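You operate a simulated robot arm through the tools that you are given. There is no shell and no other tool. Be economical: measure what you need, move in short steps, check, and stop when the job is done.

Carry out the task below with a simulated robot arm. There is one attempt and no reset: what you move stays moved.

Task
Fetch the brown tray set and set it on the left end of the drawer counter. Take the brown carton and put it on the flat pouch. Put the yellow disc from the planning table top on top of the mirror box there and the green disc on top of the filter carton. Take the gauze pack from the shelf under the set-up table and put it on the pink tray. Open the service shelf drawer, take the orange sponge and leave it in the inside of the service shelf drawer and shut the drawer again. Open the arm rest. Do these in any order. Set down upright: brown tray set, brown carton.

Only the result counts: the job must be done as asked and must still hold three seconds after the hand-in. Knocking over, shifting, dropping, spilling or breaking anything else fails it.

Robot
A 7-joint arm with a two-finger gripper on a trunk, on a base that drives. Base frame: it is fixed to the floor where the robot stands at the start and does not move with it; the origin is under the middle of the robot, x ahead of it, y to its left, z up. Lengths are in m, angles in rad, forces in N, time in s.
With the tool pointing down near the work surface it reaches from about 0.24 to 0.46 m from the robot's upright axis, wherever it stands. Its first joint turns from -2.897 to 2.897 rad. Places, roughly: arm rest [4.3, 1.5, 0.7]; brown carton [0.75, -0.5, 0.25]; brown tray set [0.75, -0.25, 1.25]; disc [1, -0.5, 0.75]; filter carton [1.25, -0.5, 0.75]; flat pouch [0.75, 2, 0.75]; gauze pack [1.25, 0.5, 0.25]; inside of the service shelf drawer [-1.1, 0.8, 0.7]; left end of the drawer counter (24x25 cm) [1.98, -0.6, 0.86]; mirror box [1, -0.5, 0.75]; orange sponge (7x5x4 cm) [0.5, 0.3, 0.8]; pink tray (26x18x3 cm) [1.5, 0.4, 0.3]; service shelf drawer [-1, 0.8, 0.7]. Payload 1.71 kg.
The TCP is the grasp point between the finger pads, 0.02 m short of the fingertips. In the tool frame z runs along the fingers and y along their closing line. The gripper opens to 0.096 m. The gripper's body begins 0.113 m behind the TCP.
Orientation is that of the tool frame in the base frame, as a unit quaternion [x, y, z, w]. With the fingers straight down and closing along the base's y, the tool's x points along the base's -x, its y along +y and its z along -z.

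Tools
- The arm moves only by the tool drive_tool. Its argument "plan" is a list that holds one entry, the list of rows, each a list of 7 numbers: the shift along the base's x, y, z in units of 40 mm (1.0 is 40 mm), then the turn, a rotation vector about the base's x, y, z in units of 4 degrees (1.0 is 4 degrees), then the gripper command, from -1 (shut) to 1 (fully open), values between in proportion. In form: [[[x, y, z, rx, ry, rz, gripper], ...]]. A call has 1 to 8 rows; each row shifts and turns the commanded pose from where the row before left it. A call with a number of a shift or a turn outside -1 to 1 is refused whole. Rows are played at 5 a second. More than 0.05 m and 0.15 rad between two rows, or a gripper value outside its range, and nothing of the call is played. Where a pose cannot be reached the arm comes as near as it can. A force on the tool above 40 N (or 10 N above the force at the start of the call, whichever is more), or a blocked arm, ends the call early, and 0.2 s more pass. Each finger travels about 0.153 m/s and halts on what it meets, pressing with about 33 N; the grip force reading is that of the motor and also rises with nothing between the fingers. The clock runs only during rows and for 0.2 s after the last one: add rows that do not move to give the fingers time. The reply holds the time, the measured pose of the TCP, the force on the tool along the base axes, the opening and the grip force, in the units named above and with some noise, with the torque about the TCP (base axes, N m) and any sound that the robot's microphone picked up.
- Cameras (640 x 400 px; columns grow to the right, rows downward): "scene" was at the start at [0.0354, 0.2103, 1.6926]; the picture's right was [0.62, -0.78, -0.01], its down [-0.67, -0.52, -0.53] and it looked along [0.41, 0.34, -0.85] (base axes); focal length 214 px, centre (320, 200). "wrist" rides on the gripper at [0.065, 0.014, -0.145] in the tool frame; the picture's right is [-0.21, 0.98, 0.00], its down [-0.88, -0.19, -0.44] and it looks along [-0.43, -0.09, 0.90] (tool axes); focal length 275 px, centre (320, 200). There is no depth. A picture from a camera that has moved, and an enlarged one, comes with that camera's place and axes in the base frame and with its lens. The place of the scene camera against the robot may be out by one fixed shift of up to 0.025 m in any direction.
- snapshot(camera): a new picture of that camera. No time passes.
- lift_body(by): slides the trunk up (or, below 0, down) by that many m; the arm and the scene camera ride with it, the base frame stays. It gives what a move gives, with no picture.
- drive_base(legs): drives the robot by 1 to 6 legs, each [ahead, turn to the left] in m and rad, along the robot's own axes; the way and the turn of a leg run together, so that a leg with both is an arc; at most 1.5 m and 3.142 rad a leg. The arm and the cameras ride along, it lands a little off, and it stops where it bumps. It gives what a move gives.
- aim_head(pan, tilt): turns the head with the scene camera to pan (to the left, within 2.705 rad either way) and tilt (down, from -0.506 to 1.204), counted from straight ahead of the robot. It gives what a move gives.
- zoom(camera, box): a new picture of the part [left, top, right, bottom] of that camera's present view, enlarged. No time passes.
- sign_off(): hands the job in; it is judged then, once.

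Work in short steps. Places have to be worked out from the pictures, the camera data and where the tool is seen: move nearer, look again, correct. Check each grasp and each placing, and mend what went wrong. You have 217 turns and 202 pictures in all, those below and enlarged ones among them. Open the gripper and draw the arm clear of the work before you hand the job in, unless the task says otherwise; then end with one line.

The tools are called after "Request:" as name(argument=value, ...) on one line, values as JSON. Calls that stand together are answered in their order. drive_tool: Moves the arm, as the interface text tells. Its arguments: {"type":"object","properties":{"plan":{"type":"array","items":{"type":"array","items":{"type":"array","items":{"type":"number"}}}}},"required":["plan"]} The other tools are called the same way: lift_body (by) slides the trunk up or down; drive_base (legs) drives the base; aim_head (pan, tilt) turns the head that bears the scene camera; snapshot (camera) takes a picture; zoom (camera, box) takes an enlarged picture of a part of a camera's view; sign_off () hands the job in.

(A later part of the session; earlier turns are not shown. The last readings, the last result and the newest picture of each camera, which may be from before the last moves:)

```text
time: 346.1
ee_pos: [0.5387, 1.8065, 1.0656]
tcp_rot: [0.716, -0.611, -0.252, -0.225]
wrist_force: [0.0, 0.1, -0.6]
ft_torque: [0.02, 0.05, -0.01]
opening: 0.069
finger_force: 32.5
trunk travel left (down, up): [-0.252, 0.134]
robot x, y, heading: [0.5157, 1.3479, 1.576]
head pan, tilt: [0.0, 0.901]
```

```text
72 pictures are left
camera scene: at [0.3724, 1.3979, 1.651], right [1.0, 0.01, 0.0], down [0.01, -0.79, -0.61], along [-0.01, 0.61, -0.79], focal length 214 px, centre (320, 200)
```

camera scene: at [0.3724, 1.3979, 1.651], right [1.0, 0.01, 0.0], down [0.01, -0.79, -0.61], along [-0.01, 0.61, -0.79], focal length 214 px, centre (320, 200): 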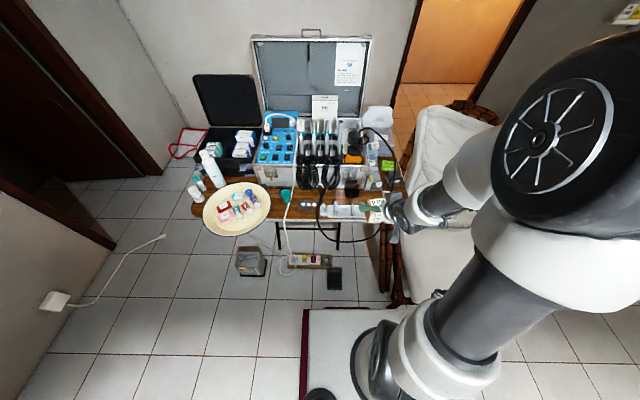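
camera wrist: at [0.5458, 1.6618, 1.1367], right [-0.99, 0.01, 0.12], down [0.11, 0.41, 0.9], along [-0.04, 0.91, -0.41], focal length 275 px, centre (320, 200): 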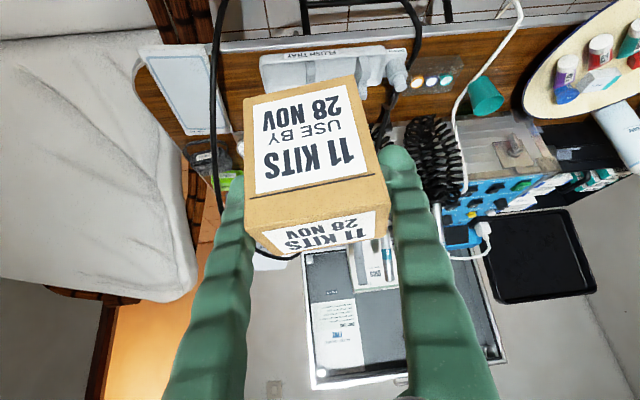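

Pouch spans x≈0.66–0.765, y≈1.92–2.11; the hose hangs near x≈0.65. I target (0.716,1.99). Move over it at height.

Request:
drive_tool(plan=[[[0.7, 0.7, 0, -0.2, 0, 0, -1], [0.7, 0.7, 0, -0.2, 0, 0, -1], [0.8, 0.8, 0, -0.2, 0, 0, -1], [0.8, 0.8, 0, 0, 0, 0, -1], [0.8, 0.8, 0, 0, 0, 0, -1], [0.6, 0.5, 0, 0, 0, 0, -1], [0, 0, 0, 0, 0, 0, -1]]])

Request:
snapshot(camera="wrist")

Request:
snapshot(camera="scene")

```text
time: 347.8
ee_pos: [0.7145, 1.9789, 1.0661]
tcp_rot: [0.72, -0.617, -0.238, -0.21]
wrist_force: [-1.0, 0.6, 0.1]
ft_torque: [0.02, 0.02, -0.02]
opening: 0.0692
finger_force: 32.8
trunk travel left (down, up): [-0.252, 0.134]
robot x, y, heading: [0.5143, 1.3442, 1.584]
head pan, tilt: [0.0, 0.901]
```

```text
71 pictures are left
camera wrist: at [0.7209, 1.8381, 1.1428], right [-0.99, 0.01, 0.12], down [0.11, 0.45, 0.88], along [-0.04, 0.89, -0.45], focal length 275 px, centre (320, 200)
```

wrist: 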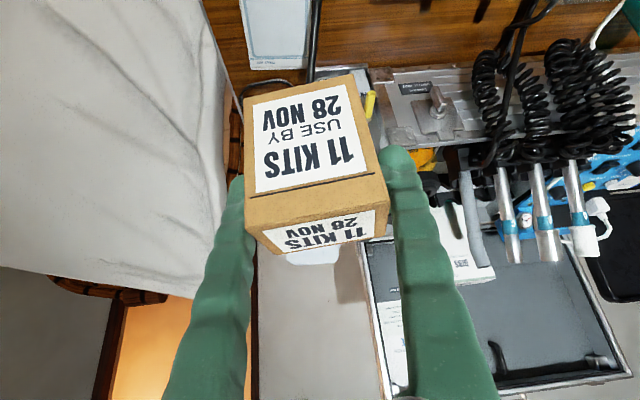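

```text
70 pictures are left
camera scene: at [0.3723, 1.3977, 1.651], right [1.0, 0.01, 0.0], down [0.01, -0.79, -0.61], along [-0.01, 0.61, -0.79], focal length 214 px, centre (320, 200)
```

scene: 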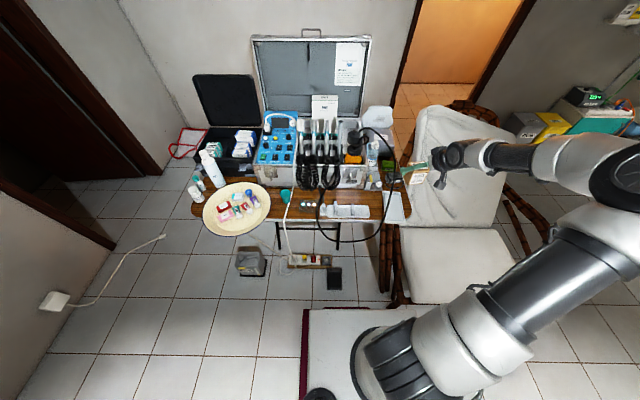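

Re-triangulating with the new view: table z≈0.72, pouch centre ≈(0.742,2.04), cushion edge x≈0.82. Move the base 0.06 forward and lower the trunk.

Request:
drive_base(legs=[[0.06, 0]])

Request:
lift_body(by=-0.18)

Request:
drive_tool(plan=[[[0.5, 0, 0, 0, 0, 0, -1], [0, 0, 0, 0, 0, 0, -1]]])

Request:
snapshot(camera="wrist")

Request:
snapshot(camera="scene")

```text
time: 348.7
ee_pos: [0.7153, 2.0221, 1.0751]
tcp_rot: [0.718, -0.615, -0.242, -0.215]
wrist_force: [1.0, 1.0, -0.8]
ft_torque: [-0.04, 0.08, 0.04]
opening: 0.0691
finger_force: 32.9
trunk travel left (down, up): [-0.252, 0.134]
robot x, y, heading: [0.5116, 1.4053, 1.581]
head pan, tilt: [0.0, 0.901]
```

```text
time: 350.7
ee_pos: [0.7145, 2.0326, 0.8907]
tcp_rot: [0.719, -0.616, -0.24, -0.213]
wrist_force: [0.3, 0.4, -0.8]
ft_torque: [0.05, 0.03, 0.02]
opening: 0.0693
finger_force: 33.0
trunk travel left (down, up): [-0.072, 0.314]
robot x, y, heading: [0.5151, 1.4034, 1.577]
head pan, tilt: [0.0, 0.901]
```

```text
time: 351.3
ee_pos: [0.7382, 2.0307, 0.8924]
tcp_rot: [0.72, -0.616, -0.24, -0.213]
wrist_force: [-0.2, -0.5, -1.3]
ft_torque: [0.02, 0.03, 0.01]
opening: 0.0695
finger_force: 33.1
trunk travel left (down, up): [-0.072, 0.314]
robot x, y, heading: [0.5155, 1.4063, 1.578]
head pan, tilt: [0.0, 0.901]
```

```text
69 pictures are left
camera wrist: at [0.7426, 1.8902, 0.9674], right [-0.99, 0.01, 0.11], down [0.11, 0.45, 0.89], along [-0.04, 0.89, -0.45], focal length 275 px, centre (320, 200)
```

wrist: 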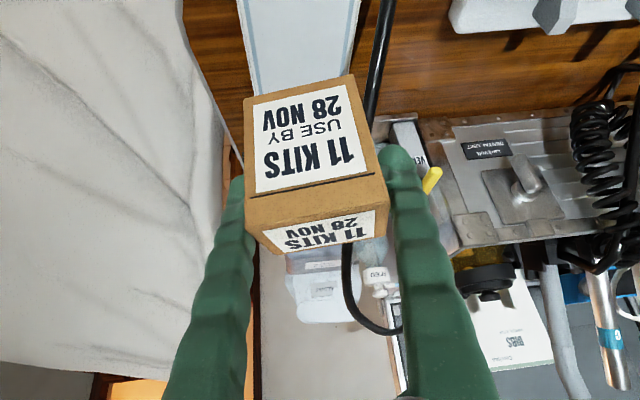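

```text
68 pictures are left
camera scene: at [0.3723, 1.4559, 1.4711], right [1.0, 0.01, 0.0], down [0.01, -0.79, -0.61], along [-0.01, 0.61, -0.79], focal length 214 px, centre (320, 200)
```

scene: 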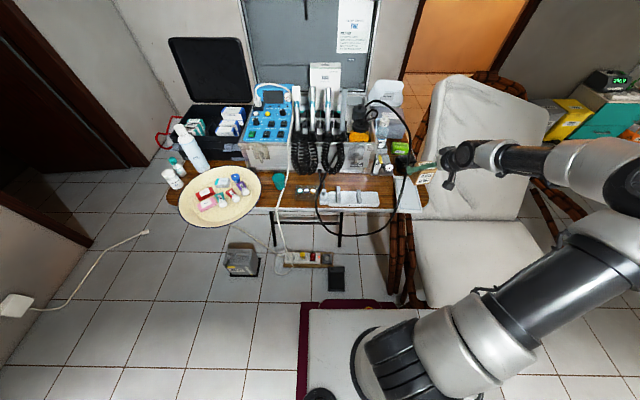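

Request:
zoom(camera="scene", box=[350, 90, 460, 230])

```text
2.86 times, centred on (405, 160) of scene
camera zoom: at [0.3723, 1.4559, 1.4711], right [1.0, 0.01, 0.0], down [0.01, -0.79, -0.61], along [-0.01, 0.61, -0.79], focal length 613 px, centre (77, 314)
```

zoom: 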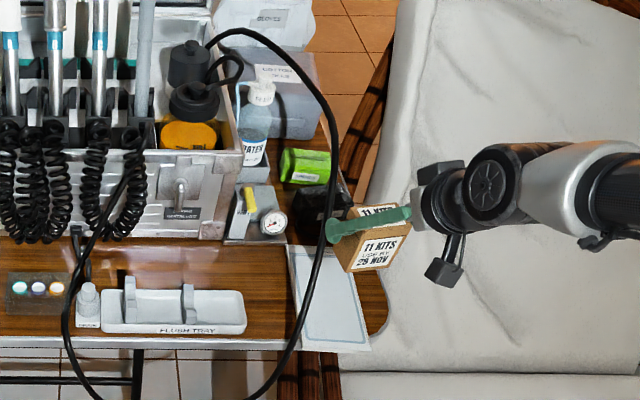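

The hose arches over the pouch's left half (≈(0.694,2.02,0.84)). I'll place at ≈(0.748,1.985), clear of it. Shift first at height.

Request:
drive_tool(plan=[[[0.25, -0.6, 0, 0, 0, 0, -1], [0, -0.55, 0, 0, 0, 0, -1], [0, 0, -0.7, 0, 0, 0, -1], [0, 0, 0, 0, 0, 0, -1]]])

Request:
snapshot(camera="wrist")

Request:
zoom(camera="scene", box=[350, 110, 460, 230])

```text
time: 352.3
ee_pos: [0.7454, 1.9849, 0.8612]
tcp_rot: [0.72, -0.616, -0.24, -0.213]
wrist_force: [0.4, 1.4, -0.3]
ft_torque: [-0.01, -0.02, 0.01]
opening: 0.0688
finger_force: 33.0
trunk travel left (down, up): [-0.072, 0.314]
robot x, y, heading: [0.513, 1.4049, 1.578]
head pan, tilt: [0.0, 0.901]
```

```text
66 pictures are left
camera wrist: at [0.7511, 1.8447, 0.9381], right [-0.99, 0.01, 0.11], down [0.11, 0.45, 0.89], along [-0.04, 0.89, -0.45], focal length 275 px, centre (320, 200)
```

wrist: 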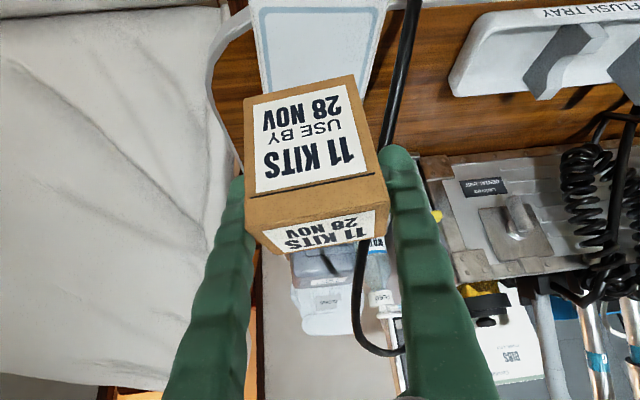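

```text
3.33 times, centred on (405, 170) of scene
camera zoom: at [0.3721, 1.4563, 1.4711], right [1.0, 0.01, 0.0], down [0.01, -0.79, -0.61], along [-0.01, 0.61, -0.79], focal length 715 px, centre (37, 300)
```

zoom: 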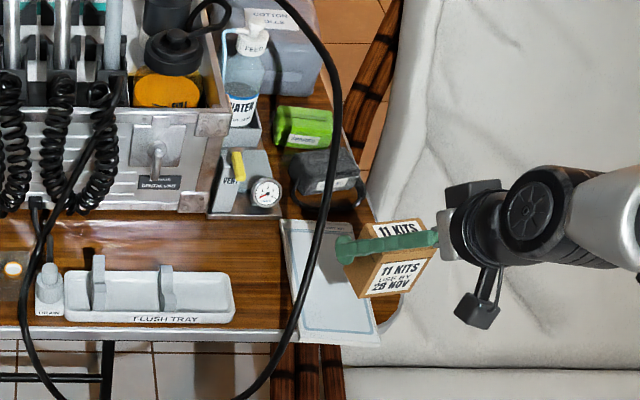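

Adjust to (0.753,2.003), then lower in steps.

Request:
drive_tool(plan=[[[0.2, 0.4, -0.3, 0, 0, 0, -1], [0, 0, -0.5, 0, 0, 0, -1], [0, 0, -0.5, 0, 0, 0, -1], [0, 0, 0, 0, 0, 0, -1]]])

Request:
zoom(camera="scene", box=[350, 110, 460, 230])

Request:
snapshot(camera="wrist")

```text
time: 353.3
ee_pos: [0.7512, 2.0012, 0.8119]
tcp_rot: [0.719, -0.617, -0.239, -0.212]
wrist_force: [0.5, 0.0, -0.8]
ft_torque: [0.0, -0.01, -0.03]
opening: 0.0688
finger_force: 33.1
trunk travel left (down, up): [-0.072, 0.314]
robot x, y, heading: [0.5132, 1.4082, 1.577]
head pan, tilt: [0.0, 0.901]
```

```text
3.33 times, centred on (405, 170) of scene
camera zoom: at [0.3719, 1.4561, 1.4711], right [1.0, 0.01, 0.0], down [0.01, -0.79, -0.61], along [-0.01, 0.61, -0.79], focal length 715 px, centre (37, 300)
```

zoom: 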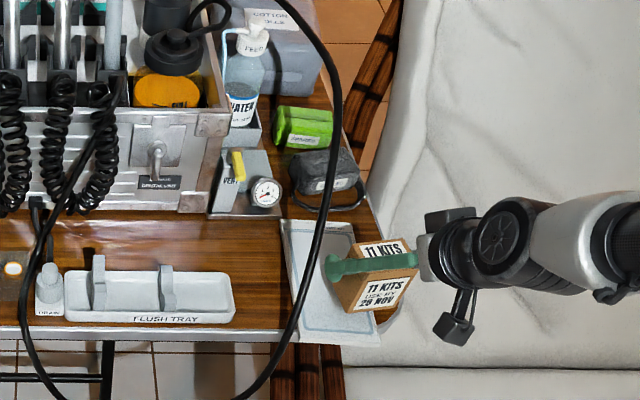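

```text
63 pictures are left
camera wrist: at [0.7588, 1.8603, 0.8876], right [-0.99, 0.01, 0.11], down [0.11, 0.45, 0.89], along [-0.04, 0.89, -0.45], focal length 275 px, centre (320, 200)
```

wrist: 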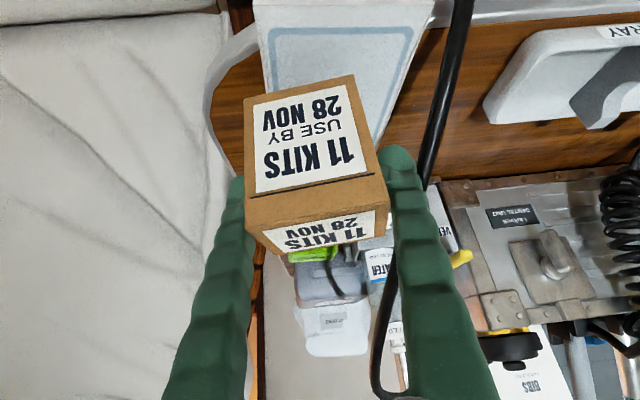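

Clear of the hose. Shift 5 mm toward the pouch centre and lower to contact.

Request:
drive_tool(plan=[[[-0.12, 0, -0.4, 0, 0, 0, -1], [0, 0, -0.3, 0, 0, 0, -1], [0, 0, -0.2, 0, 0, 0, -1], [0, 0, 0, 0, 0, 0, -1]]])

Request:
drive_tool(plan=[[[0, 0, -0.15, 0, 0, 0, -1], [0, 0, -0.15, 0, 0, 0, -1], [0, 0, 0, 0, 0, 0, -1]]])

Request:
zoom(camera="scene", box=[350, 110, 460, 230])

```text
time: 354.3
ee_pos: [0.7491, 2.0024, 0.7803]
tcp_rot: [0.718, -0.615, -0.242, -0.219]
wrist_force: [3.5, 4.2, 36.8]
ft_torque: [-0.44, 0.06, -0.01]
opening: 0.0693
finger_force: 32.9
trunk travel left (down, up): [-0.072, 0.314]
robot x, y, heading: [0.5163, 1.4098, 1.58]
head pan, tilt: [0.0, 0.901]
```

```text
time: 354.8
ee_pos: [0.7486, 1.9896, 0.7806]
tcp_rot: [0.717, -0.613, -0.246, -0.224]
wrist_force: [0.8, -1.1, -0.2]
ft_torque: [0.04, 0.01, 0.07]
opening: 0.0694
finger_force: 32.9
trunk travel left (down, up): [-0.072, 0.314]
robot x, y, heading: [0.5119, 1.4054, 1.581]
head pan, tilt: [0.0, 0.901]
stopped in row 2: the force on the tool passed its limit at 50 N (the readings are from after the stop); the commanded pose is now the measured one
```

```text
3.33 times, centred on (405, 170) of scene
camera zoom: at [0.3721, 1.4549, 1.4706], right [1.0, 0.01, 0.0], down [0.01, -0.79, -0.61], along [-0.01, 0.61, -0.79], focal length 715 px, centre (37, 300)
```

zoom: 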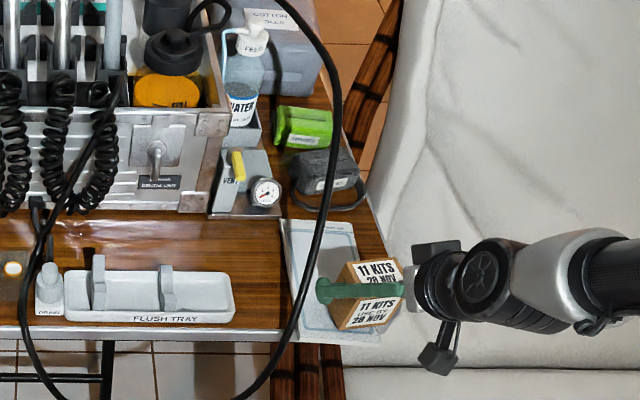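

Touching the pouch. It sits slightly right; lift 4 mm, shift −x 1.2 cm and +y 1 cm, and set down again.

Request:
drive_tool(plan=[[[0, 0, 0.2, -0.3, 0, 0, -1], [-0.3, 0.25, 0, 0, 0, 0, -1], [0, 0, 0, 0, 0, 0, -1]]])

Request:
zoom(camera="scene", box=[375, 150, 435, 220])

Request:
snapshot(camera="wrist")

```text
time: 355.6
ee_pos: [0.7383, 2.0005, 0.7887]
tcp_rot: [0.719, -0.616, -0.239, -0.215]
wrist_force: [-0.4, -0.2, -0.8]
ft_torque: [0.02, -0.02, 0.0]
opening: 0.0692
finger_force: 33.2
trunk travel left (down, up): [-0.072, 0.314]
robot x, y, heading: [0.5157, 1.404, 1.574]
head pan, tilt: [0.0, 0.901]
```

```text
5.71 times, centred on (405, 185) of scene
camera zoom: at [0.3715, 1.4564, 1.471], right [1.0, 0.01, 0.0], down [0.01, -0.79, -0.61], along [-0.01, 0.61, -0.79], focal length 1226 px, centre (-166, 286)
```

zoom: 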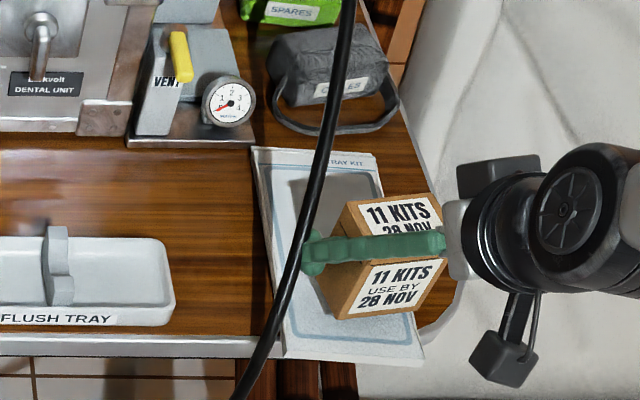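

```text
60 pictures are left
camera wrist: at [0.7425, 1.8598, 0.8646], right [-0.99, 0.02, 0.11], down [0.11, 0.45, 0.89], along [-0.04, 0.89, -0.45], focal length 275 px, centre (320, 200)
```

wrist: 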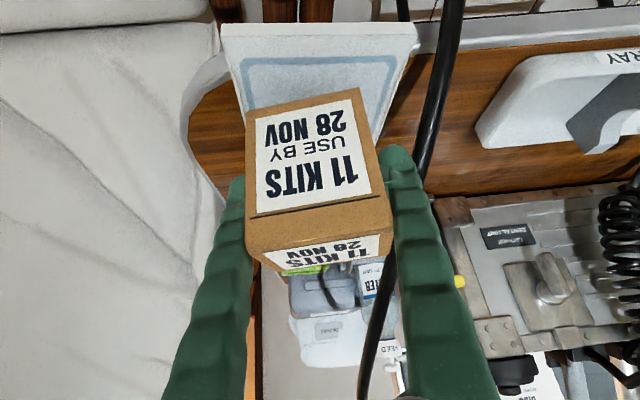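

Well over the pouch now. Lower to contact and release gently.

Request:
drive_tool(plan=[[[0, 0, -0.15, 0, 0, 0, -1], [0, 0, -0.1, 0, 0, 0, -1], [0, 0, 0, 0, 0, 0, -1]]])

Request:
zoom(camera="scene", box=[375, 150, 435, 220])

```text
time: 356.4
ee_pos: [0.7366, 2.0025, 0.7786]
tcp_rot: [0.719, -0.615, -0.24, -0.215]
wrist_force: [0.5, -0.3, 0.0]
ft_torque: [0.01, 0.0, 0.01]
opening: 0.0695
finger_force: 32.7
trunk travel left (down, up): [-0.072, 0.314]
robot x, y, heading: [0.5163, 1.4041, 1.583]
head pan, tilt: [0.0, 0.901]
```

```text
5.71 times, centred on (405, 185) of scene
camera zoom: at [0.3718, 1.4561, 1.4711], right [1.0, 0.01, 0.0], down [0.01, -0.79, -0.61], along [-0.01, 0.61, -0.79], focal length 1226 px, centre (-166, 286)
```

zoom: 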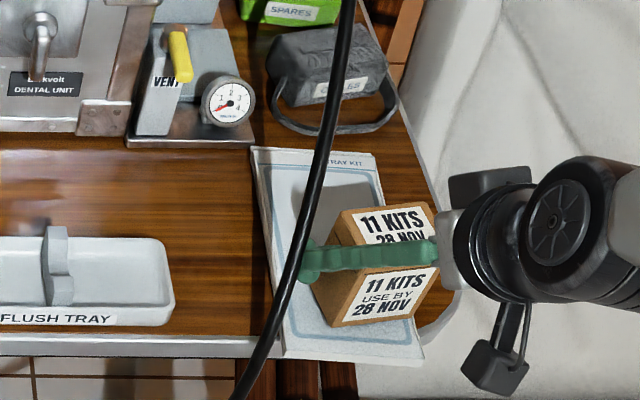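

Request:
drive_tool(plan=[[[0, 0, -0.12, 0, 0, 0, -1], [0, 0, 0, 0, 0, 0, -1]]])

Request:
drive_tool(plan=[[[0, 0, -0.1, 0, 0, 0, -1], [0, 0, 0, 0, 0, 0, -1]]])

```text
time: 357.0
ee_pos: [0.7379, 2.0022, 0.775]
tcp_rot: [0.72, -0.615, -0.239, -0.214]
wrist_force: [0.2, -1.3, 4.5]
ft_torque: [-0.05, 0.16, -0.02]
opening: 0.0694
finger_force: 32.6
trunk travel left (down, up): [-0.072, 0.314]
robot x, y, heading: [0.5119, 1.407, 1.582]
head pan, tilt: [0.0, 0.901]
```

```text
time: 357.6
ee_pos: [0.737, 2.0025, 0.7736]
tcp_rot: [0.719, -0.615, -0.239, -0.219]
wrist_force: [1.3, -2.6, 35.5]
ft_torque: [-0.88, 0.3, 0.02]
opening: 0.0691
finger_force: 32.4
trunk travel left (down, up): [-0.072, 0.314]
robot x, y, heading: [0.5173, 1.4075, 1.58]
head pan, tilt: [0.0, 0.901]
```

Contact along the near edge. Relieve slightly and open just a little so that it settles flat.

Request:
drive_tool(plan=[[[0, 0, 0.05, 0, 0, 0, -1], [0, 0, 0, 0, 0, 0, 0.52], [0, 0, 0, 0, 0, 0, 0.58], [0, 0, 0, 0, 0, 0, 0.58]]])

Request:
zoom(camera="scene", box=[375, 150, 435, 220])

Request:
snapshot(camera="wrist")

```text
time: 358.6
ee_pos: [0.7363, 2.0014, 0.7718]
tcp_rot: [0.72, -0.616, -0.238, -0.214]
wrist_force: [0.0, -0.4, -0.2]
ft_torque: [0.01, -0.02, 0.01]
opening: 0.0758
finger_force: 0.1
trunk travel left (down, up): [-0.072, 0.314]
robot x, y, heading: [0.513, 1.4051, 1.584]
head pan, tilt: [0.0, 0.901]
```

```text
5.71 times, centred on (405, 185) of scene
camera zoom: at [0.3718, 1.4561, 1.471], right [1.0, 0.01, 0.0], down [0.01, -0.79, -0.61], along [-0.01, 0.61, -0.79], focal length 1226 px, centre (-166, 286)
```

zoom: 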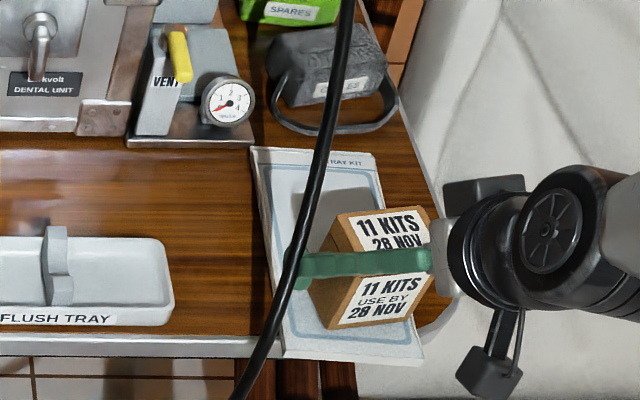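

```text
57 pictures are left
camera wrist: at [0.7421, 1.8604, 0.8471], right [-0.99, 0.02, 0.11], down [0.11, 0.45, 0.89], along [-0.04, 0.89, -0.45], focal length 275 px, centre (320, 200)
```

wrist: 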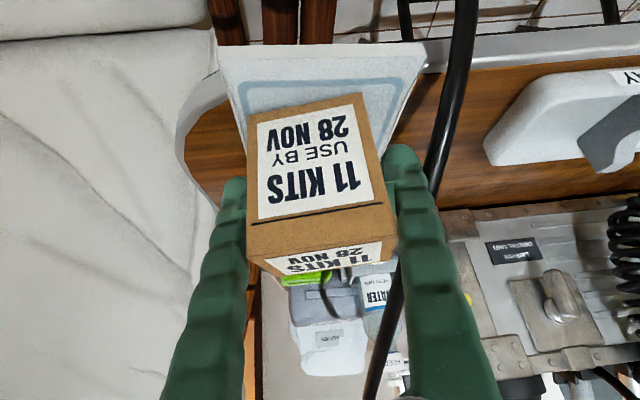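

Carton stands on the pouch. Slide the fingers straight back (−y) to stay clear of the hose, then up.

Request:
drive_tool(plan=[[[0, -0.5, 0.05, 0, 0, 0, 0.58], [0, -0.6, 0.05, 0, 0, 0, 0.58], [0, -0.7, 0.1, 0, 0, 0, 0.58], [0.3, -0.7, 0.3, 0, 0, 0, 0.58], [0.3, -0.4, 0.8, 0, 0, 0, 0.58], [0, 0, 1, 0, 0, 0, 0.58], [0, 0, 1, 0, 0, 0, 0.58], [0, 0, 1, 0, 0, 0, 0.58]]])

Request:
zoom(camera="scene", box=[350, 120, 450, 220])

```text
time: 360.4
ee_pos: [0.7629, 1.8868, 0.9442]
tcp_rot: [0.72, -0.616, -0.238, -0.215]
wrist_force: [0.8, -0.6, 1.0]
ft_torque: [-0.02, 0.06, 0.0]
opening: 0.0756
finger_force: 0.0
trunk travel left (down, up): [-0.072, 0.314]
robot x, y, heading: [0.5156, 1.4056, 1.581]
head pan, tilt: [0.0, 0.901]
```

```text
4.00 times, centred on (400, 170) of scene
camera zoom: at [0.3718, 1.4556, 1.4711], right [1.0, 0.01, 0.0], down [0.01, -0.79, -0.61], along [-0.01, 0.61, -0.79], focal length 858 px, centre (0, 320)
```

zoom: 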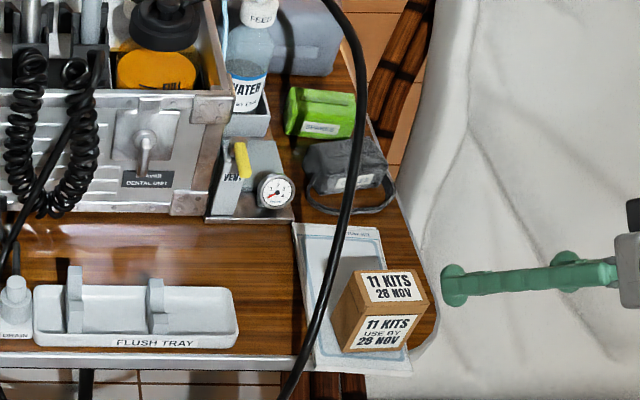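

Carton placed well. Next the gauze pack: drive to the +y side of the set-up table and look under it.

Request:
lift_body(by=0.2)

Request:
drive_base(legs=[[-0.25, 0], [0, -1.58], [0.8, 0], [0, -1.571]])

Request:
aim_head(pan=0.1, tilt=0.9)

Request:
snapshot(camera="scene")

Request:
snapshot(camera="wrist")

```text
time: 362.6
ee_pos: [0.762, 1.8874, 1.1429]
tcp_rot: [0.72, -0.616, -0.238, -0.215]
wrist_force: [1.1, 0.1, 0.1]
ft_torque: [-0.02, -0.01, -0.01]
opening: 0.076
finger_force: 0.0
trunk travel left (down, up): [-0.272, 0.114]
robot x, y, heading: [0.513, 1.4036, 1.581]
head pan, tilt: [0.0, 0.901]
```

```text
time: 377.9
ee_pos: [1.052, 0.6735, 1.1435]
tcp_rot: [0.638, 0.7, -0.222, 0.231]
wrist_force: [0.0, -0.4, 0.4]
ft_torque: [0.0, -0.05, -0.02]
opening: 0.0758
finger_force: 0.1
trunk travel left (down, up): [-0.272, 0.114]
robot x, y, heading: [1.3332, 1.1369, -1.621]
head pan, tilt: [0.0, 0.901]
```

```text
time: 378.6
ee_pos: [1.0544, 0.6889, 1.15]
tcp_rot: [0.635, 0.699, -0.228, 0.236]
wrist_force: [0.1, 0.4, -0.8]
ft_torque: [-0.03, -0.02, 0.01]
opening: 0.0758
finger_force: 0.2
trunk travel left (down, up): [-0.272, 0.114]
robot x, y, heading: [1.333, 1.1428, -1.62]
head pan, tilt: [0.099, 0.901]
```

```text
55 pictures are left
camera scene: at [1.5067, 1.1004, 1.671], right [-1.0, -0.05, 0.0], down [-0.04, 0.79, -0.61], along [0.03, -0.61, -0.79], focal length 214 px, centre (320, 200)
```

scene: 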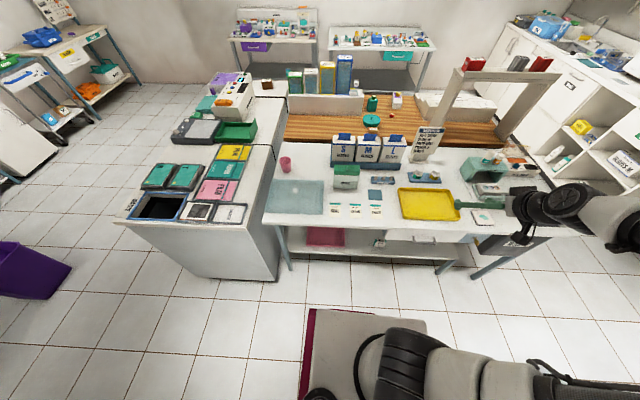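

```text
54 pictures are left
camera wrist: at [1.0557, 0.8317, 1.2234], right [0.99, -0.07, 0.11], down [-0.13, -0.43, 0.9], along [-0.02, -0.9, -0.43], focal length 275 px, centre (320, 200)
```

wrist: 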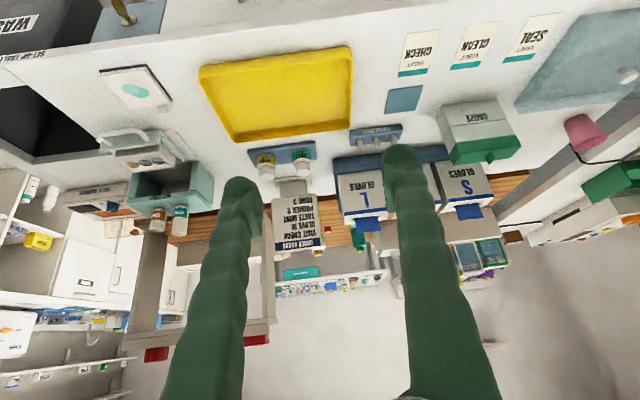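

Request:
zoom(camera="scene", box=[270, 210, 470, 290])

```text
3.20 times, centred on (370, 250) of scene
camera zoom: at [1.5067, 1.1004, 1.671], right [-1.0, -0.05, 0.0], down [-0.04, 0.79, -0.61], along [0.03, -0.61, -0.79], focal length 686 px, centre (160, 40)
```

zoom: 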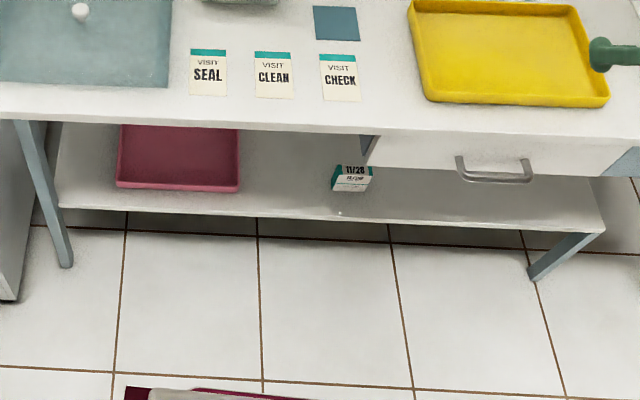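

The pink tray is ≈(1.50,0.38) and the gauze pack ≈(1.12,0.42) on the low shelf. Same approach as for the carton: straighten heading, trunk down, tool down in front of the table edge.

Request:
drive_base(legs=[[0, 0.05]])

Request:
lift_body(by=-0.27)

Request:
drive_tool(plan=[[[0.3, 0.4, -1, 0, 0, 0, 0.6], [0.3, 0.4, -1, 0, 0, 0, 0.6], [0.3, 0.4, -1, 0, 0, 0, 0.6], [0, 0, -1, 0, 0, 0, 0.6], [0, 0, -1, 0, 0, 0, 0.6], [0, 0, -1, 0, 0, 0, 0.6], [0, 0, -1, 0, 0, 0, 0.6], [0, 0, -1, 0, 0, 0, 0.6]]])

Request:
snapshot(camera="wrist")

```text
time: 379.4
ee_pos: [1.0762, 0.6766, 1.1508]
tcp_rot: [0.617, 0.715, -0.223, 0.242]
wrist_force: [0.6, 0.1, -0.1]
ft_torque: [-0.02, 0.01, -0.01]
opening: 0.0757
finger_force: 0.1
trunk travel left (down, up): [-0.272, 0.114]
robot x, y, heading: [1.3375, 1.1382, -1.568]
head pan, tilt: [0.099, 0.901]
```

```text
time: 382.2
ee_pos: [1.0755, 0.6928, 0.8867]
tcp_rot: [0.615, 0.714, -0.228, 0.245]
wrist_force: [0.5, -0.1, -0.3]
ft_torque: [0.01, -0.03, -0.03]
opening: 0.0758
finger_force: 0.0
trunk travel left (down, up): [-0.002, 0.384]
robot x, y, heading: [1.3376, 1.1376, -1.571]
head pan, tilt: [0.099, 0.901]
```

```text
time: 384.0
ee_pos: [1.1129, 0.7419, 0.5695]
tcp_rot: [0.615, 0.714, -0.228, 0.246]
wrist_force: [-0.3, -0.2, -0.2]
ft_torque: [-0.01, 0.03, -0.01]
opening: 0.0768
finger_force: 0.1
trunk travel left (down, up): [-0.002, 0.384]
robot x, y, heading: [1.3333, 1.1414, -1.564]
head pan, tilt: [0.099, 0.901]
```

```text
52 pictures are left
camera wrist: at [1.1073, 0.8844, 0.6402], right [0.99, -0.02, 0.11], down [-0.11, -0.42, 0.9], along [0.03, -0.91, -0.42], focal length 275 px, centre (320, 200)
```

wrist: 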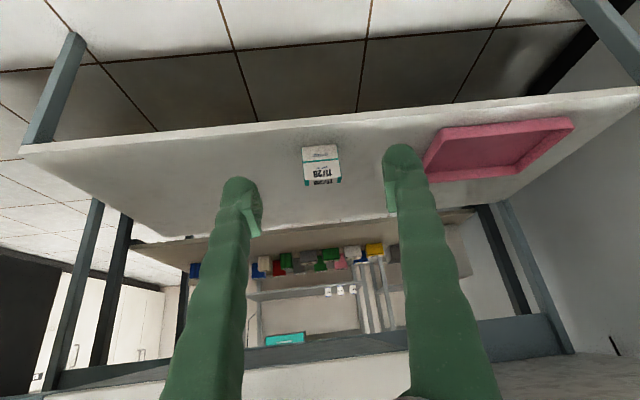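

Gauze triangulates to (1.134,0.43,0.355), tray centre (1.498,0.412). Extend toward the gauze.

Request:
drive_tool(plan=[[[0.1, -0.8, -0.5, 0, 0, 0, 0.8], [0.1, -0.8, -0.5, 0, 0, 0, 0.8], [0.1, -0.8, -0.5, 0, 0, 0, 0.8], [0.1, -0.8, -0.5, 0, 0, 0, 0.8], [0.1, -0.8, -0.5, 0, 0, 0, 0.8], [0, -0.6, -0.4, 0, 0, 0, 0.8], [0, 0, 0, 0, 0, 0, 0.8]]])

Request:
snapshot(camera="wrist")

```text
time: 385.6
ee_pos: [1.1317, 0.5578, 0.4516]
tcp_rot: [0.615, 0.714, -0.227, 0.245]
wrist_force: [-0.3, 0.7, 0.4]
ft_torque: [0.04, -0.04, 0.03]
opening: 0.0861
finger_force: 0.1
trunk travel left (down, up): [-0.002, 0.384]
robot x, y, heading: [1.3367, 1.136, -1.572]
head pan, tilt: [0.099, 0.901]
```

```text
51 pictures are left
camera wrist: at [1.1264, 0.7004, 0.5233], right [0.99, -0.02, 0.11], down [-0.11, -0.42, 0.9], along [0.03, -0.91, -0.42], focal length 275 px, centre (320, 200)
```

wrist: 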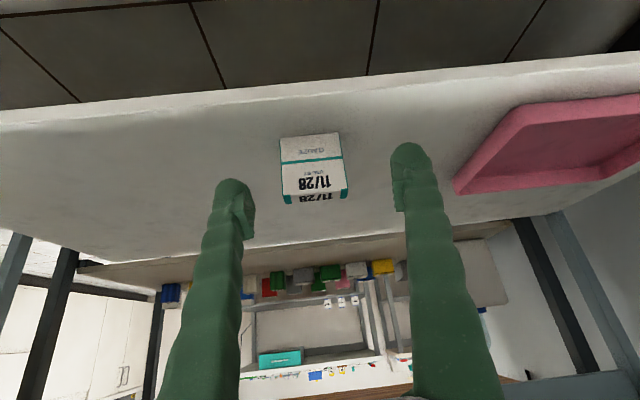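

GAUZE "11/28": front face y≈0.425, x≈1.132, z 0.31–0.39. Advance along the tool axis to straddle it.

Request:
drive_tool(plan=[[[0, -0.8, -0.4, 0, 0, 0, 0.8], [0, -0.8, -0.5, 0, 0, 0, 0.8], [0, -0.8, -0.5, 0, 0, 0, 0.8], [0, 0, 0, 0, 0, 0, 0.8]]])

Request:
snapshot(camera="wrist")

```text
time: 386.6
ee_pos: [1.1303, 0.4627, 0.3952]
tcp_rot: [0.615, 0.713, -0.228, 0.246]
wrist_force: [0.4, -0.5, -0.6]
ft_torque: [0.02, 0.02, -0.03]
opening: 0.0866
finger_force: 0.1
trunk travel left (down, up): [-0.002, 0.384]
robot x, y, heading: [1.333, 1.1404, -1.573]
head pan, tilt: [0.099, 0.901]
```

```text
50 pictures are left
camera wrist: at [1.1253, 0.6055, 0.4674], right [0.99, -0.02, 0.11], down [-0.11, -0.42, 0.9], along [0.02, -0.91, -0.42], focal length 275 px, centre (320, 200)
```

wrist: 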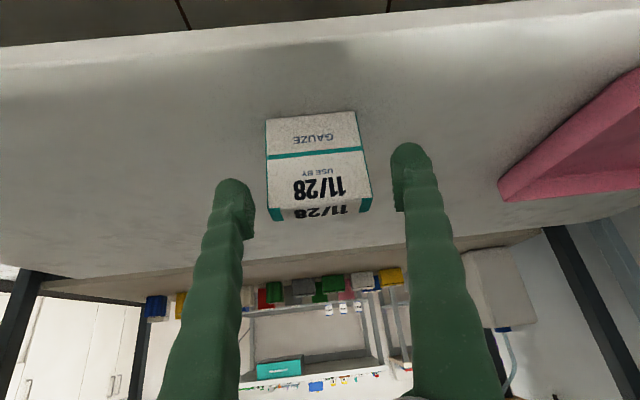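

Request:
drive_tool(plan=[[[0, -0.5, -0.4, 0, 0, 0, 0.8], [0, -0.5, -0.45, 0, 0, 0, 0.8], [0, 0, 0, 0, 0, 0, 0.8]]])

Request:
snapshot(camera="wrist")

```text
time: 387.4
ee_pos: [1.1293, 0.423, 0.3599]
tcp_rot: [0.615, 0.714, -0.227, 0.245]
wrist_force: [-0.6, 0.7, -0.6]
ft_torque: [0.01, 0.02, 0.01]
opening: 0.0865
finger_force: 0.1
trunk travel left (down, up): [-0.002, 0.384]
robot x, y, heading: [1.3354, 1.1357, -1.57]
head pan, tilt: [0.099, 0.901]
```

```text
49 pictures are left
camera wrist: at [1.124, 0.5657, 0.4315], right [0.99, -0.02, 0.11], down [-0.11, -0.42, 0.9], along [0.02, -0.91, -0.42], focal length 275 px, centre (320, 200)
```

wrist: 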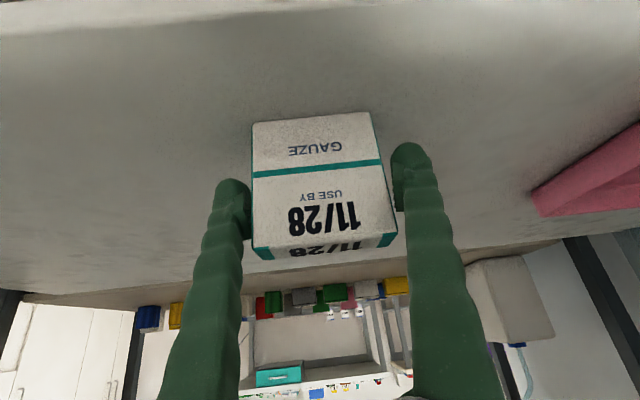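

Straddling the pack; close.

Request:
drive_tool(plan=[[[0, -0.1, 0, 0, 0, 0, 0.8], [0, 0, 0, 0, 0, 0, -1], [0, 0, 0, 0, 0, 0, -1], [0, 0, 0, 0, 0, 0, -1]]])

Request:
snapshot(camera="wrist")

```text
time: 388.4
ee_pos: [1.1302, 0.4187, 0.361]
tcp_rot: [0.616, 0.713, -0.228, 0.245]
wrist_force: [-0.2, 0.8, 1.2]
ft_torque: [0.01, -0.05, -0.03]
opening: 0.0794
finger_force: 33.1
trunk travel left (down, up): [-0.002, 0.384]
robot x, y, heading: [1.3385, 1.1398, -1.574]
head pan, tilt: [0.099, 0.901]
```

```text
48 pictures are left
camera wrist: at [1.1242, 0.5618, 0.4323], right [0.99, -0.02, 0.11], down [-0.11, -0.42, 0.9], along [0.02, -0.91, -0.42], focal length 275 px, centre (320, 200)
```

wrist: 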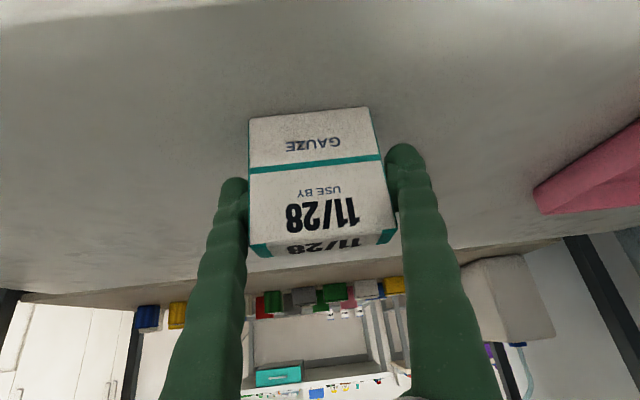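

Gripped (0.079). Lift and carry over to the pink tray.

Request:
drive_tool(plan=[[[0, 0, 0.4, 0, 0, 0, -1], [0, 0, 0.8, 0, 0, 0, -1], [0, 0, 0.8, 0, 0, 0, -1], [0.8, 0, 0.4, 0, 0, 0, -1], [0.9, 0, 0, 0, 0, 0, -1], [0.9, 0, 0, 0, 0, 0, -1], [0.9, 0, 0, 0, 0, 0, -1], [0, 0, 0, 0, 0, 0, -1]]])

Request:
snapshot(camera="wrist")

```text
time: 390.2
ee_pos: [1.2744, 0.4144, 0.4595]
tcp_rot: [0.615, 0.713, -0.229, 0.247]
wrist_force: [-0.1, 0.2, -0.4]
ft_torque: [0.02, -0.01, 0.02]
opening: 0.0788
finger_force: 32.9
trunk travel left (down, up): [-0.002, 0.384]
robot x, y, heading: [1.3319, 1.1351, -1.565]
head pan, tilt: [0.099, 0.901]
```

```text
47 pictures are left
camera wrist: at [1.2686, 0.5581, 0.5303], right [0.99, -0.02, 0.11], down [-0.11, -0.41, 0.9], along [0.03, -0.91, -0.41], focal length 275 px, centre (320, 200)
```

wrist: 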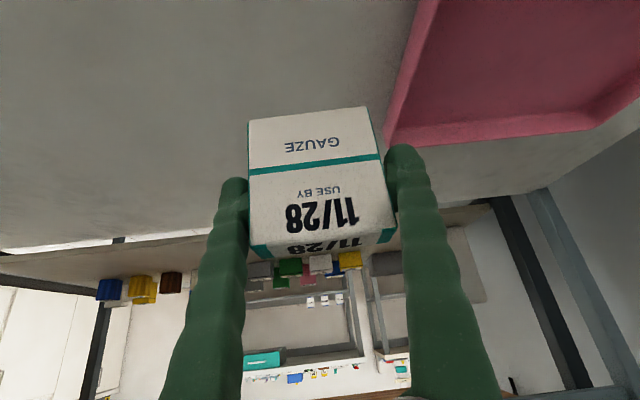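

Tray spans x≈1.37–1.63, y≈0.27–0.45. Continue to x≈1.49, y≈0.385.

Request:
drive_tool(plan=[[[0.9, -0.1, 0, 0, 0, 0, -1], [0.9, -0.1, 0, 0, 0, 0, -1], [0.9, -0.2, 0, 0, 0, 0, -1], [0.9, -0.2, 0, 0, 0, 0, -1], [0.9, -0.1, 0, 0, 0, 0, -1], [0.9, 0, 0, 0, 0, 0, -1], [0, 0, 0, 0, 0, 0, -1]]])

Request:
snapshot(camera="wrist")

Request:
zoom(camera="scene", box=[240, 180, 440, 300])

```text
time: 391.8
ee_pos: [1.4903, 0.3966, 0.4509]
tcp_rot: [0.616, 0.715, -0.225, 0.243]
wrist_force: [-0.7, 0.9, -0.1]
ft_torque: [-0.01, 0.02, 0.0]
opening: 0.0789
finger_force: 32.4
trunk travel left (down, up): [-0.002, 0.384]
robot x, y, heading: [1.3338, 1.1384, -1.565]
head pan, tilt: [0.099, 0.901]
```

```text
46 pictures are left
camera wrist: at [1.4846, 0.5383, 0.5236], right [0.99, -0.02, 0.11], down [-0.11, -0.43, 0.9], along [0.03, -0.9, -0.43], focal length 275 px, centre (320, 200)
```

wrist: 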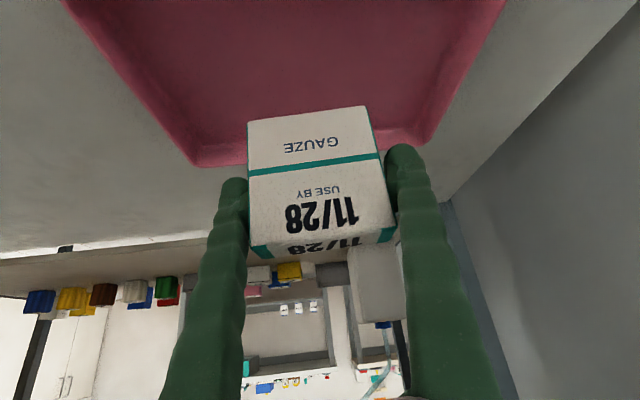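

```text
3.20 times, centred on (340, 240) of scene
camera zoom: at [1.5094, 1.139, 1.4022], right [-0.99, -0.1, 0.0], down [-0.08, 0.78, -0.62], along [0.06, -0.62, -0.78], focal length 686 px, centre (256, 72)
```

zoom: 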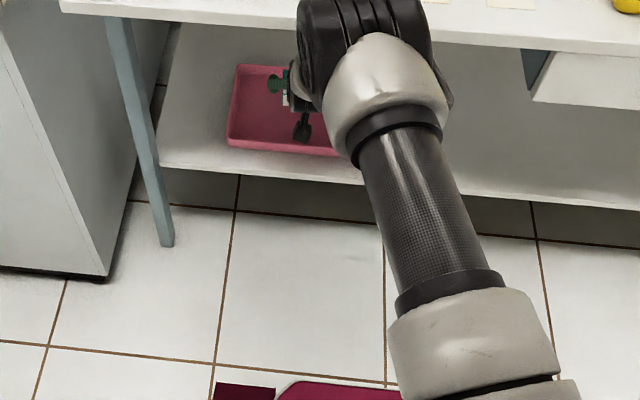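

The pack is over the tray's middle. Lower gently.

Request:
drive_tool(plan=[[[0, -0.15, -0.6, 0, 0, 0, -1], [0, -0.1, -0.6, 0, 0, 0, -1], [0, 0, -0.3, 0, 0, 0, -1], [0, 0, 0, 0, 0, 0, -1]]])

Request:
drive_tool(plan=[[[0, 0, -0.15, 0, 0, 0, -1], [0, 0, -0.15, 0, 0, 0, -1], [0, 0, 0, 0, 0, 0, -1]]])

```text
time: 392.8
ee_pos: [1.4895, 0.3798, 0.3985]
tcp_rot: [0.615, 0.713, -0.228, 0.246]
wrist_force: [0.4, 0.2, 0.7]
ft_torque: [0.02, 0.03, 0.02]
opening: 0.0789
finger_force: 32.8
trunk travel left (down, up): [-0.002, 0.384]
robot x, y, heading: [1.3351, 1.1346, -1.569]
head pan, tilt: [0.099, 0.901]
```

```text
time: 393.6
ee_pos: [1.4885, 0.379, 0.3862]
tcp_rot: [0.616, 0.713, -0.228, 0.245]
wrist_force: [-0.4, 0.2, -1.0]
ft_torque: [0.0, 0.02, 0.0]
opening: 0.0788
finger_force: 32.9
trunk travel left (down, up): [-0.002, 0.384]
robot x, y, heading: [1.3316, 1.1386, -1.578]
head pan, tilt: [0.099, 0.901]
```

Request:
drive_tool(plan=[[[0, 0, -0.15, 0, 0, 0, -1], [0, 0, -0.12, 0, 0, 0, -1], [0, 0, 0, 0, 0, 0, -1]]])

Request:
snapshot(camera="wrist")

```text
time: 394.4
ee_pos: [1.4905, 0.3774, 0.3744]
tcp_rot: [0.615, 0.713, -0.228, 0.246]
wrist_force: [0.3, 1.3, -0.3]
ft_torque: [-0.06, 0.03, 0.0]
opening: 0.0787
finger_force: 32.9
trunk travel left (down, up): [-0.002, 0.384]
robot x, y, heading: [1.3341, 1.1384, -1.568]
head pan, tilt: [0.099, 0.901]
```

```text
44 pictures are left
camera wrist: at [1.484, 0.522, 0.446], right [0.99, -0.02, 0.11], down [-0.11, -0.42, 0.9], along [0.03, -0.91, -0.42], focal length 275 px, centre (320, 200)
```

wrist: 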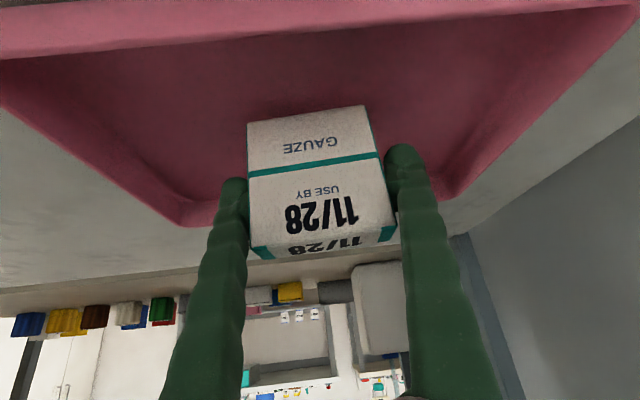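

Request:
drive_tool(plan=[[[0, 0, -0.12, 0, 0, 0, -1], [0, 0, 0, 0, 0, 0, -1]]])

Request:
drive_tool(plan=[[[0, 0, -0.12, 0, 0, 0, -1], [0, 0, 0, 0, 0, 0, -1]]])

```text
time: 395.0
ee_pos: [1.4887, 0.3788, 0.3702]
tcp_rot: [0.616, 0.713, -0.229, 0.245]
wrist_force: [-0.2, -0.4, -0.7]
ft_torque: [-0.02, 0.01, 0.0]
opening: 0.0788
finger_force: 33.2
trunk travel left (down, up): [-0.002, 0.384]
robot x, y, heading: [1.3358, 1.14, -1.574]
head pan, tilt: [0.099, 0.901]
```

```text
time: 395.6
ee_pos: [1.4894, 0.3785, 0.366]
tcp_rot: [0.615, 0.713, -0.228, 0.247]
wrist_force: [-0.4, -0.8, 4.3]
ft_torque: [0.0, -0.15, -0.06]
opening: 0.0791
finger_force: 32.4
trunk travel left (down, up): [-0.002, 0.384]
robot x, y, heading: [1.3318, 1.1391, -1.574]
head pan, tilt: [0.099, 0.901]
```

Contact. Open slightly and withdraw backwards (+y) and up.

Request:
drive_tool(plan=[[[0, 0, 0, 0, 0, 0, 0.72], [0, 0, 0, 0, 0, 0, 0.8], [0, 0, 0, 0, 0, 0, 0.8], [0, 0.4, 0.5, 0, 0, 0, 0.8], [0, 0.5, 0.6, 0, 0, 0, 0.8], [0, 0.6, 0.6, 0, 0, 0, 0.8], [0, 0.8, 0.2, 0, 0, 0, 0.8], [0, 0, 0, 0, 0, 0, 0.8]]])

Request:
snapshot(camera="wrist")

```text
time: 397.4
ee_pos: [1.4902, 0.4732, 0.443]
tcp_rot: [0.616, 0.713, -0.229, 0.246]
wrist_force: [-0.3, -0.8, 1.0]
ft_torque: [0.03, -0.01, 0.02]
opening: 0.0866
finger_force: 0.1
trunk travel left (down, up): [-0.002, 0.384]
robot x, y, heading: [1.3369, 1.1364, -1.573]
head pan, tilt: [0.099, 0.901]
```

```text
43 pictures are left
camera wrist: at [1.4845, 0.6157, 0.5146], right [0.99, -0.02, 0.11], down [-0.11, -0.42, 0.9], along [0.03, -0.91, -0.42], focal length 275 px, centre (320, 200)
```

wrist: 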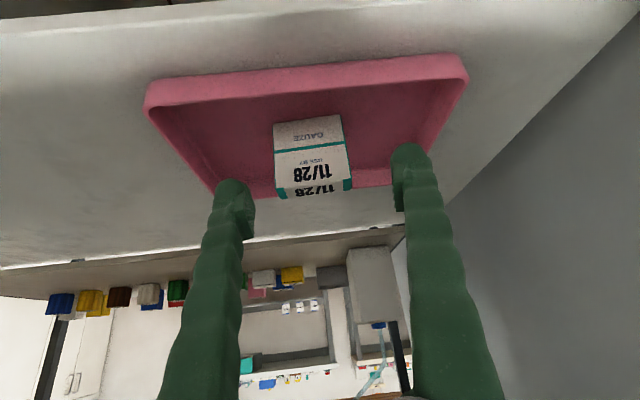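

Gauze rests on the pink tray. Pull the arm out from under the table, raise, and head for the arm rest.

Request:
drive_tool(plan=[[[-0.3, 0.8, 0, 0, 0, 0, 0], [-0.3, 0.8, 0, 0, 0, 0, 0], [-0.3, 0.8, 0, 0, 0, 0, 0], [-0.3, 0.8, 0, 0, 0, 0, 0], [-0.3, 0.8, 0, 0, 0, 0, 0], [-0.3, 0.8, 0.3, 0, 0, 0, 0], [0, 0.6, 0.5, 0, 0, 0, 0], [0, 0.4, 0.8, 0, 0, 0, 0]]])

Request:
drive_tool(plan=[[[0, 0, 1, 0, 0, 0, 0], [0, 0, 1, 0, 0, 0, 0], [0, 0, 1, 0, 0, 0, 0], [0, 0, 1, 0, 0, 0, 0], [0, 0, 1, 0, 0, 0, 0], [0, 0, 1, 0, 0, 0, 0], [0, 0, 1, 0, 0, 0, 0], [0, 0, 1, 0, 0, 0, 0]]])

Request:
lift_body(by=0.3)

Request:
aim_head(pan=1.5, tilt=0.35)

Request:
snapshot(camera="scene")

```text
time: 399.2
ee_pos: [1.4174, 0.7039, 0.5072]
tcp_rot: [0.614, 0.714, -0.228, 0.246]
wrist_force: [0.2, 0.1, -0.3]
ft_torque: [-0.03, 0.03, 0.0]
opening: 0.0483
finger_force: 0.1
trunk travel left (down, up): [-0.002, 0.384]
robot x, y, heading: [1.331, 1.1374, -1.569]
head pan, tilt: [0.099, 0.901]
```

```text
time: 401.0
ee_pos: [1.426, 0.6727, 0.8179]
tcp_rot: [0.616, 0.713, -0.228, 0.246]
wrist_force: [-0.8, 0.0, 0.2]
ft_torque: [0.0, -0.01, 0.0]
opening: 0.0479
finger_force: 0.0
out of reach, approached as far as the arm can: row 3, 4, 5
trunk travel left (down, up): [-0.002, 0.384]
robot x, y, heading: [1.3354, 1.1382, -1.571]
head pan, tilt: [0.099, 0.901]
```

```text
time: 404.0
ee_pos: [1.4239, 0.6715, 1.1165]
tcp_rot: [0.615, 0.714, -0.227, 0.246]
wrist_force: [-0.2, -0.6, 0.5]
ft_torque: [-0.03, 0.0, 0.0]
opening: 0.0479
finger_force: 0.0
trunk travel left (down, up): [-0.302, 0.084]
robot x, y, heading: [1.3349, 1.1361, -1.571]
head pan, tilt: [0.099, 0.901]
```

```text
time: 405.5
ee_pos: [1.4252, 0.6721, 1.1171]
tcp_rot: [0.616, 0.713, -0.227, 0.246]
wrist_force: [1.2, -0.1, 0.1]
ft_torque: [-0.01, -0.03, 0.0]
opening: 0.0482
finger_force: 0.0
trunk travel left (down, up): [-0.302, 0.084]
robot x, y, heading: [1.3335, 1.139, -1.567]
head pan, tilt: [1.499, 0.351]
```

```text
42 pictures are left
camera scene: at [1.5946, 1.1751, 1.7498], right [-0.07, -1.0, -0.02], down [-0.34, 0.04, -0.94], along [0.94, -0.06, -0.34], focal length 214 px, centre (320, 200)
```

scene: 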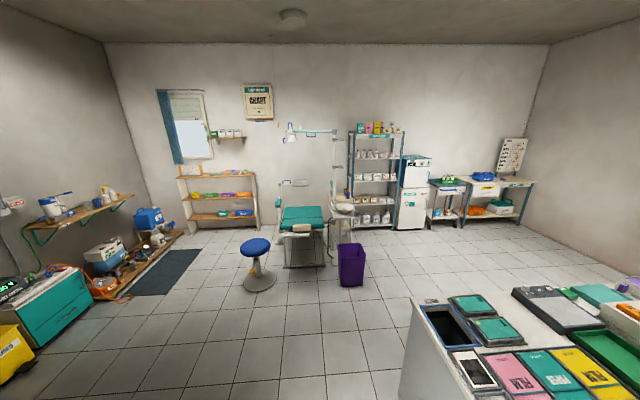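

Request:
zoom(camera="scene", box=[230, 110, 380, 300])

```text
2.11 times, centred on (305, 205) of scene
camera zoom: at [1.5946, 1.1751, 1.7498], right [-0.07, -1.0, -0.02], down [-0.34, 0.04, -0.94], along [0.94, -0.06, -0.34], focal length 452 px, centre (352, 190)
```

zoom: 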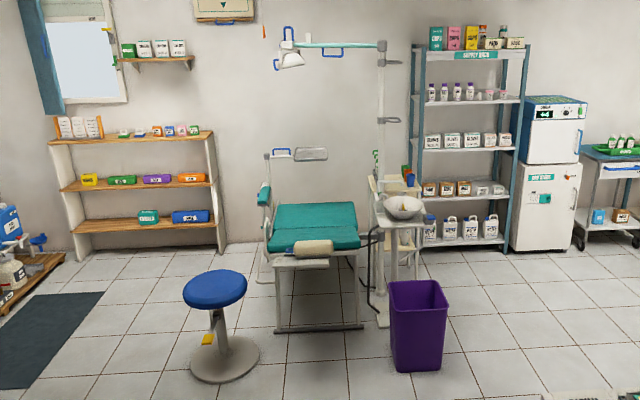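

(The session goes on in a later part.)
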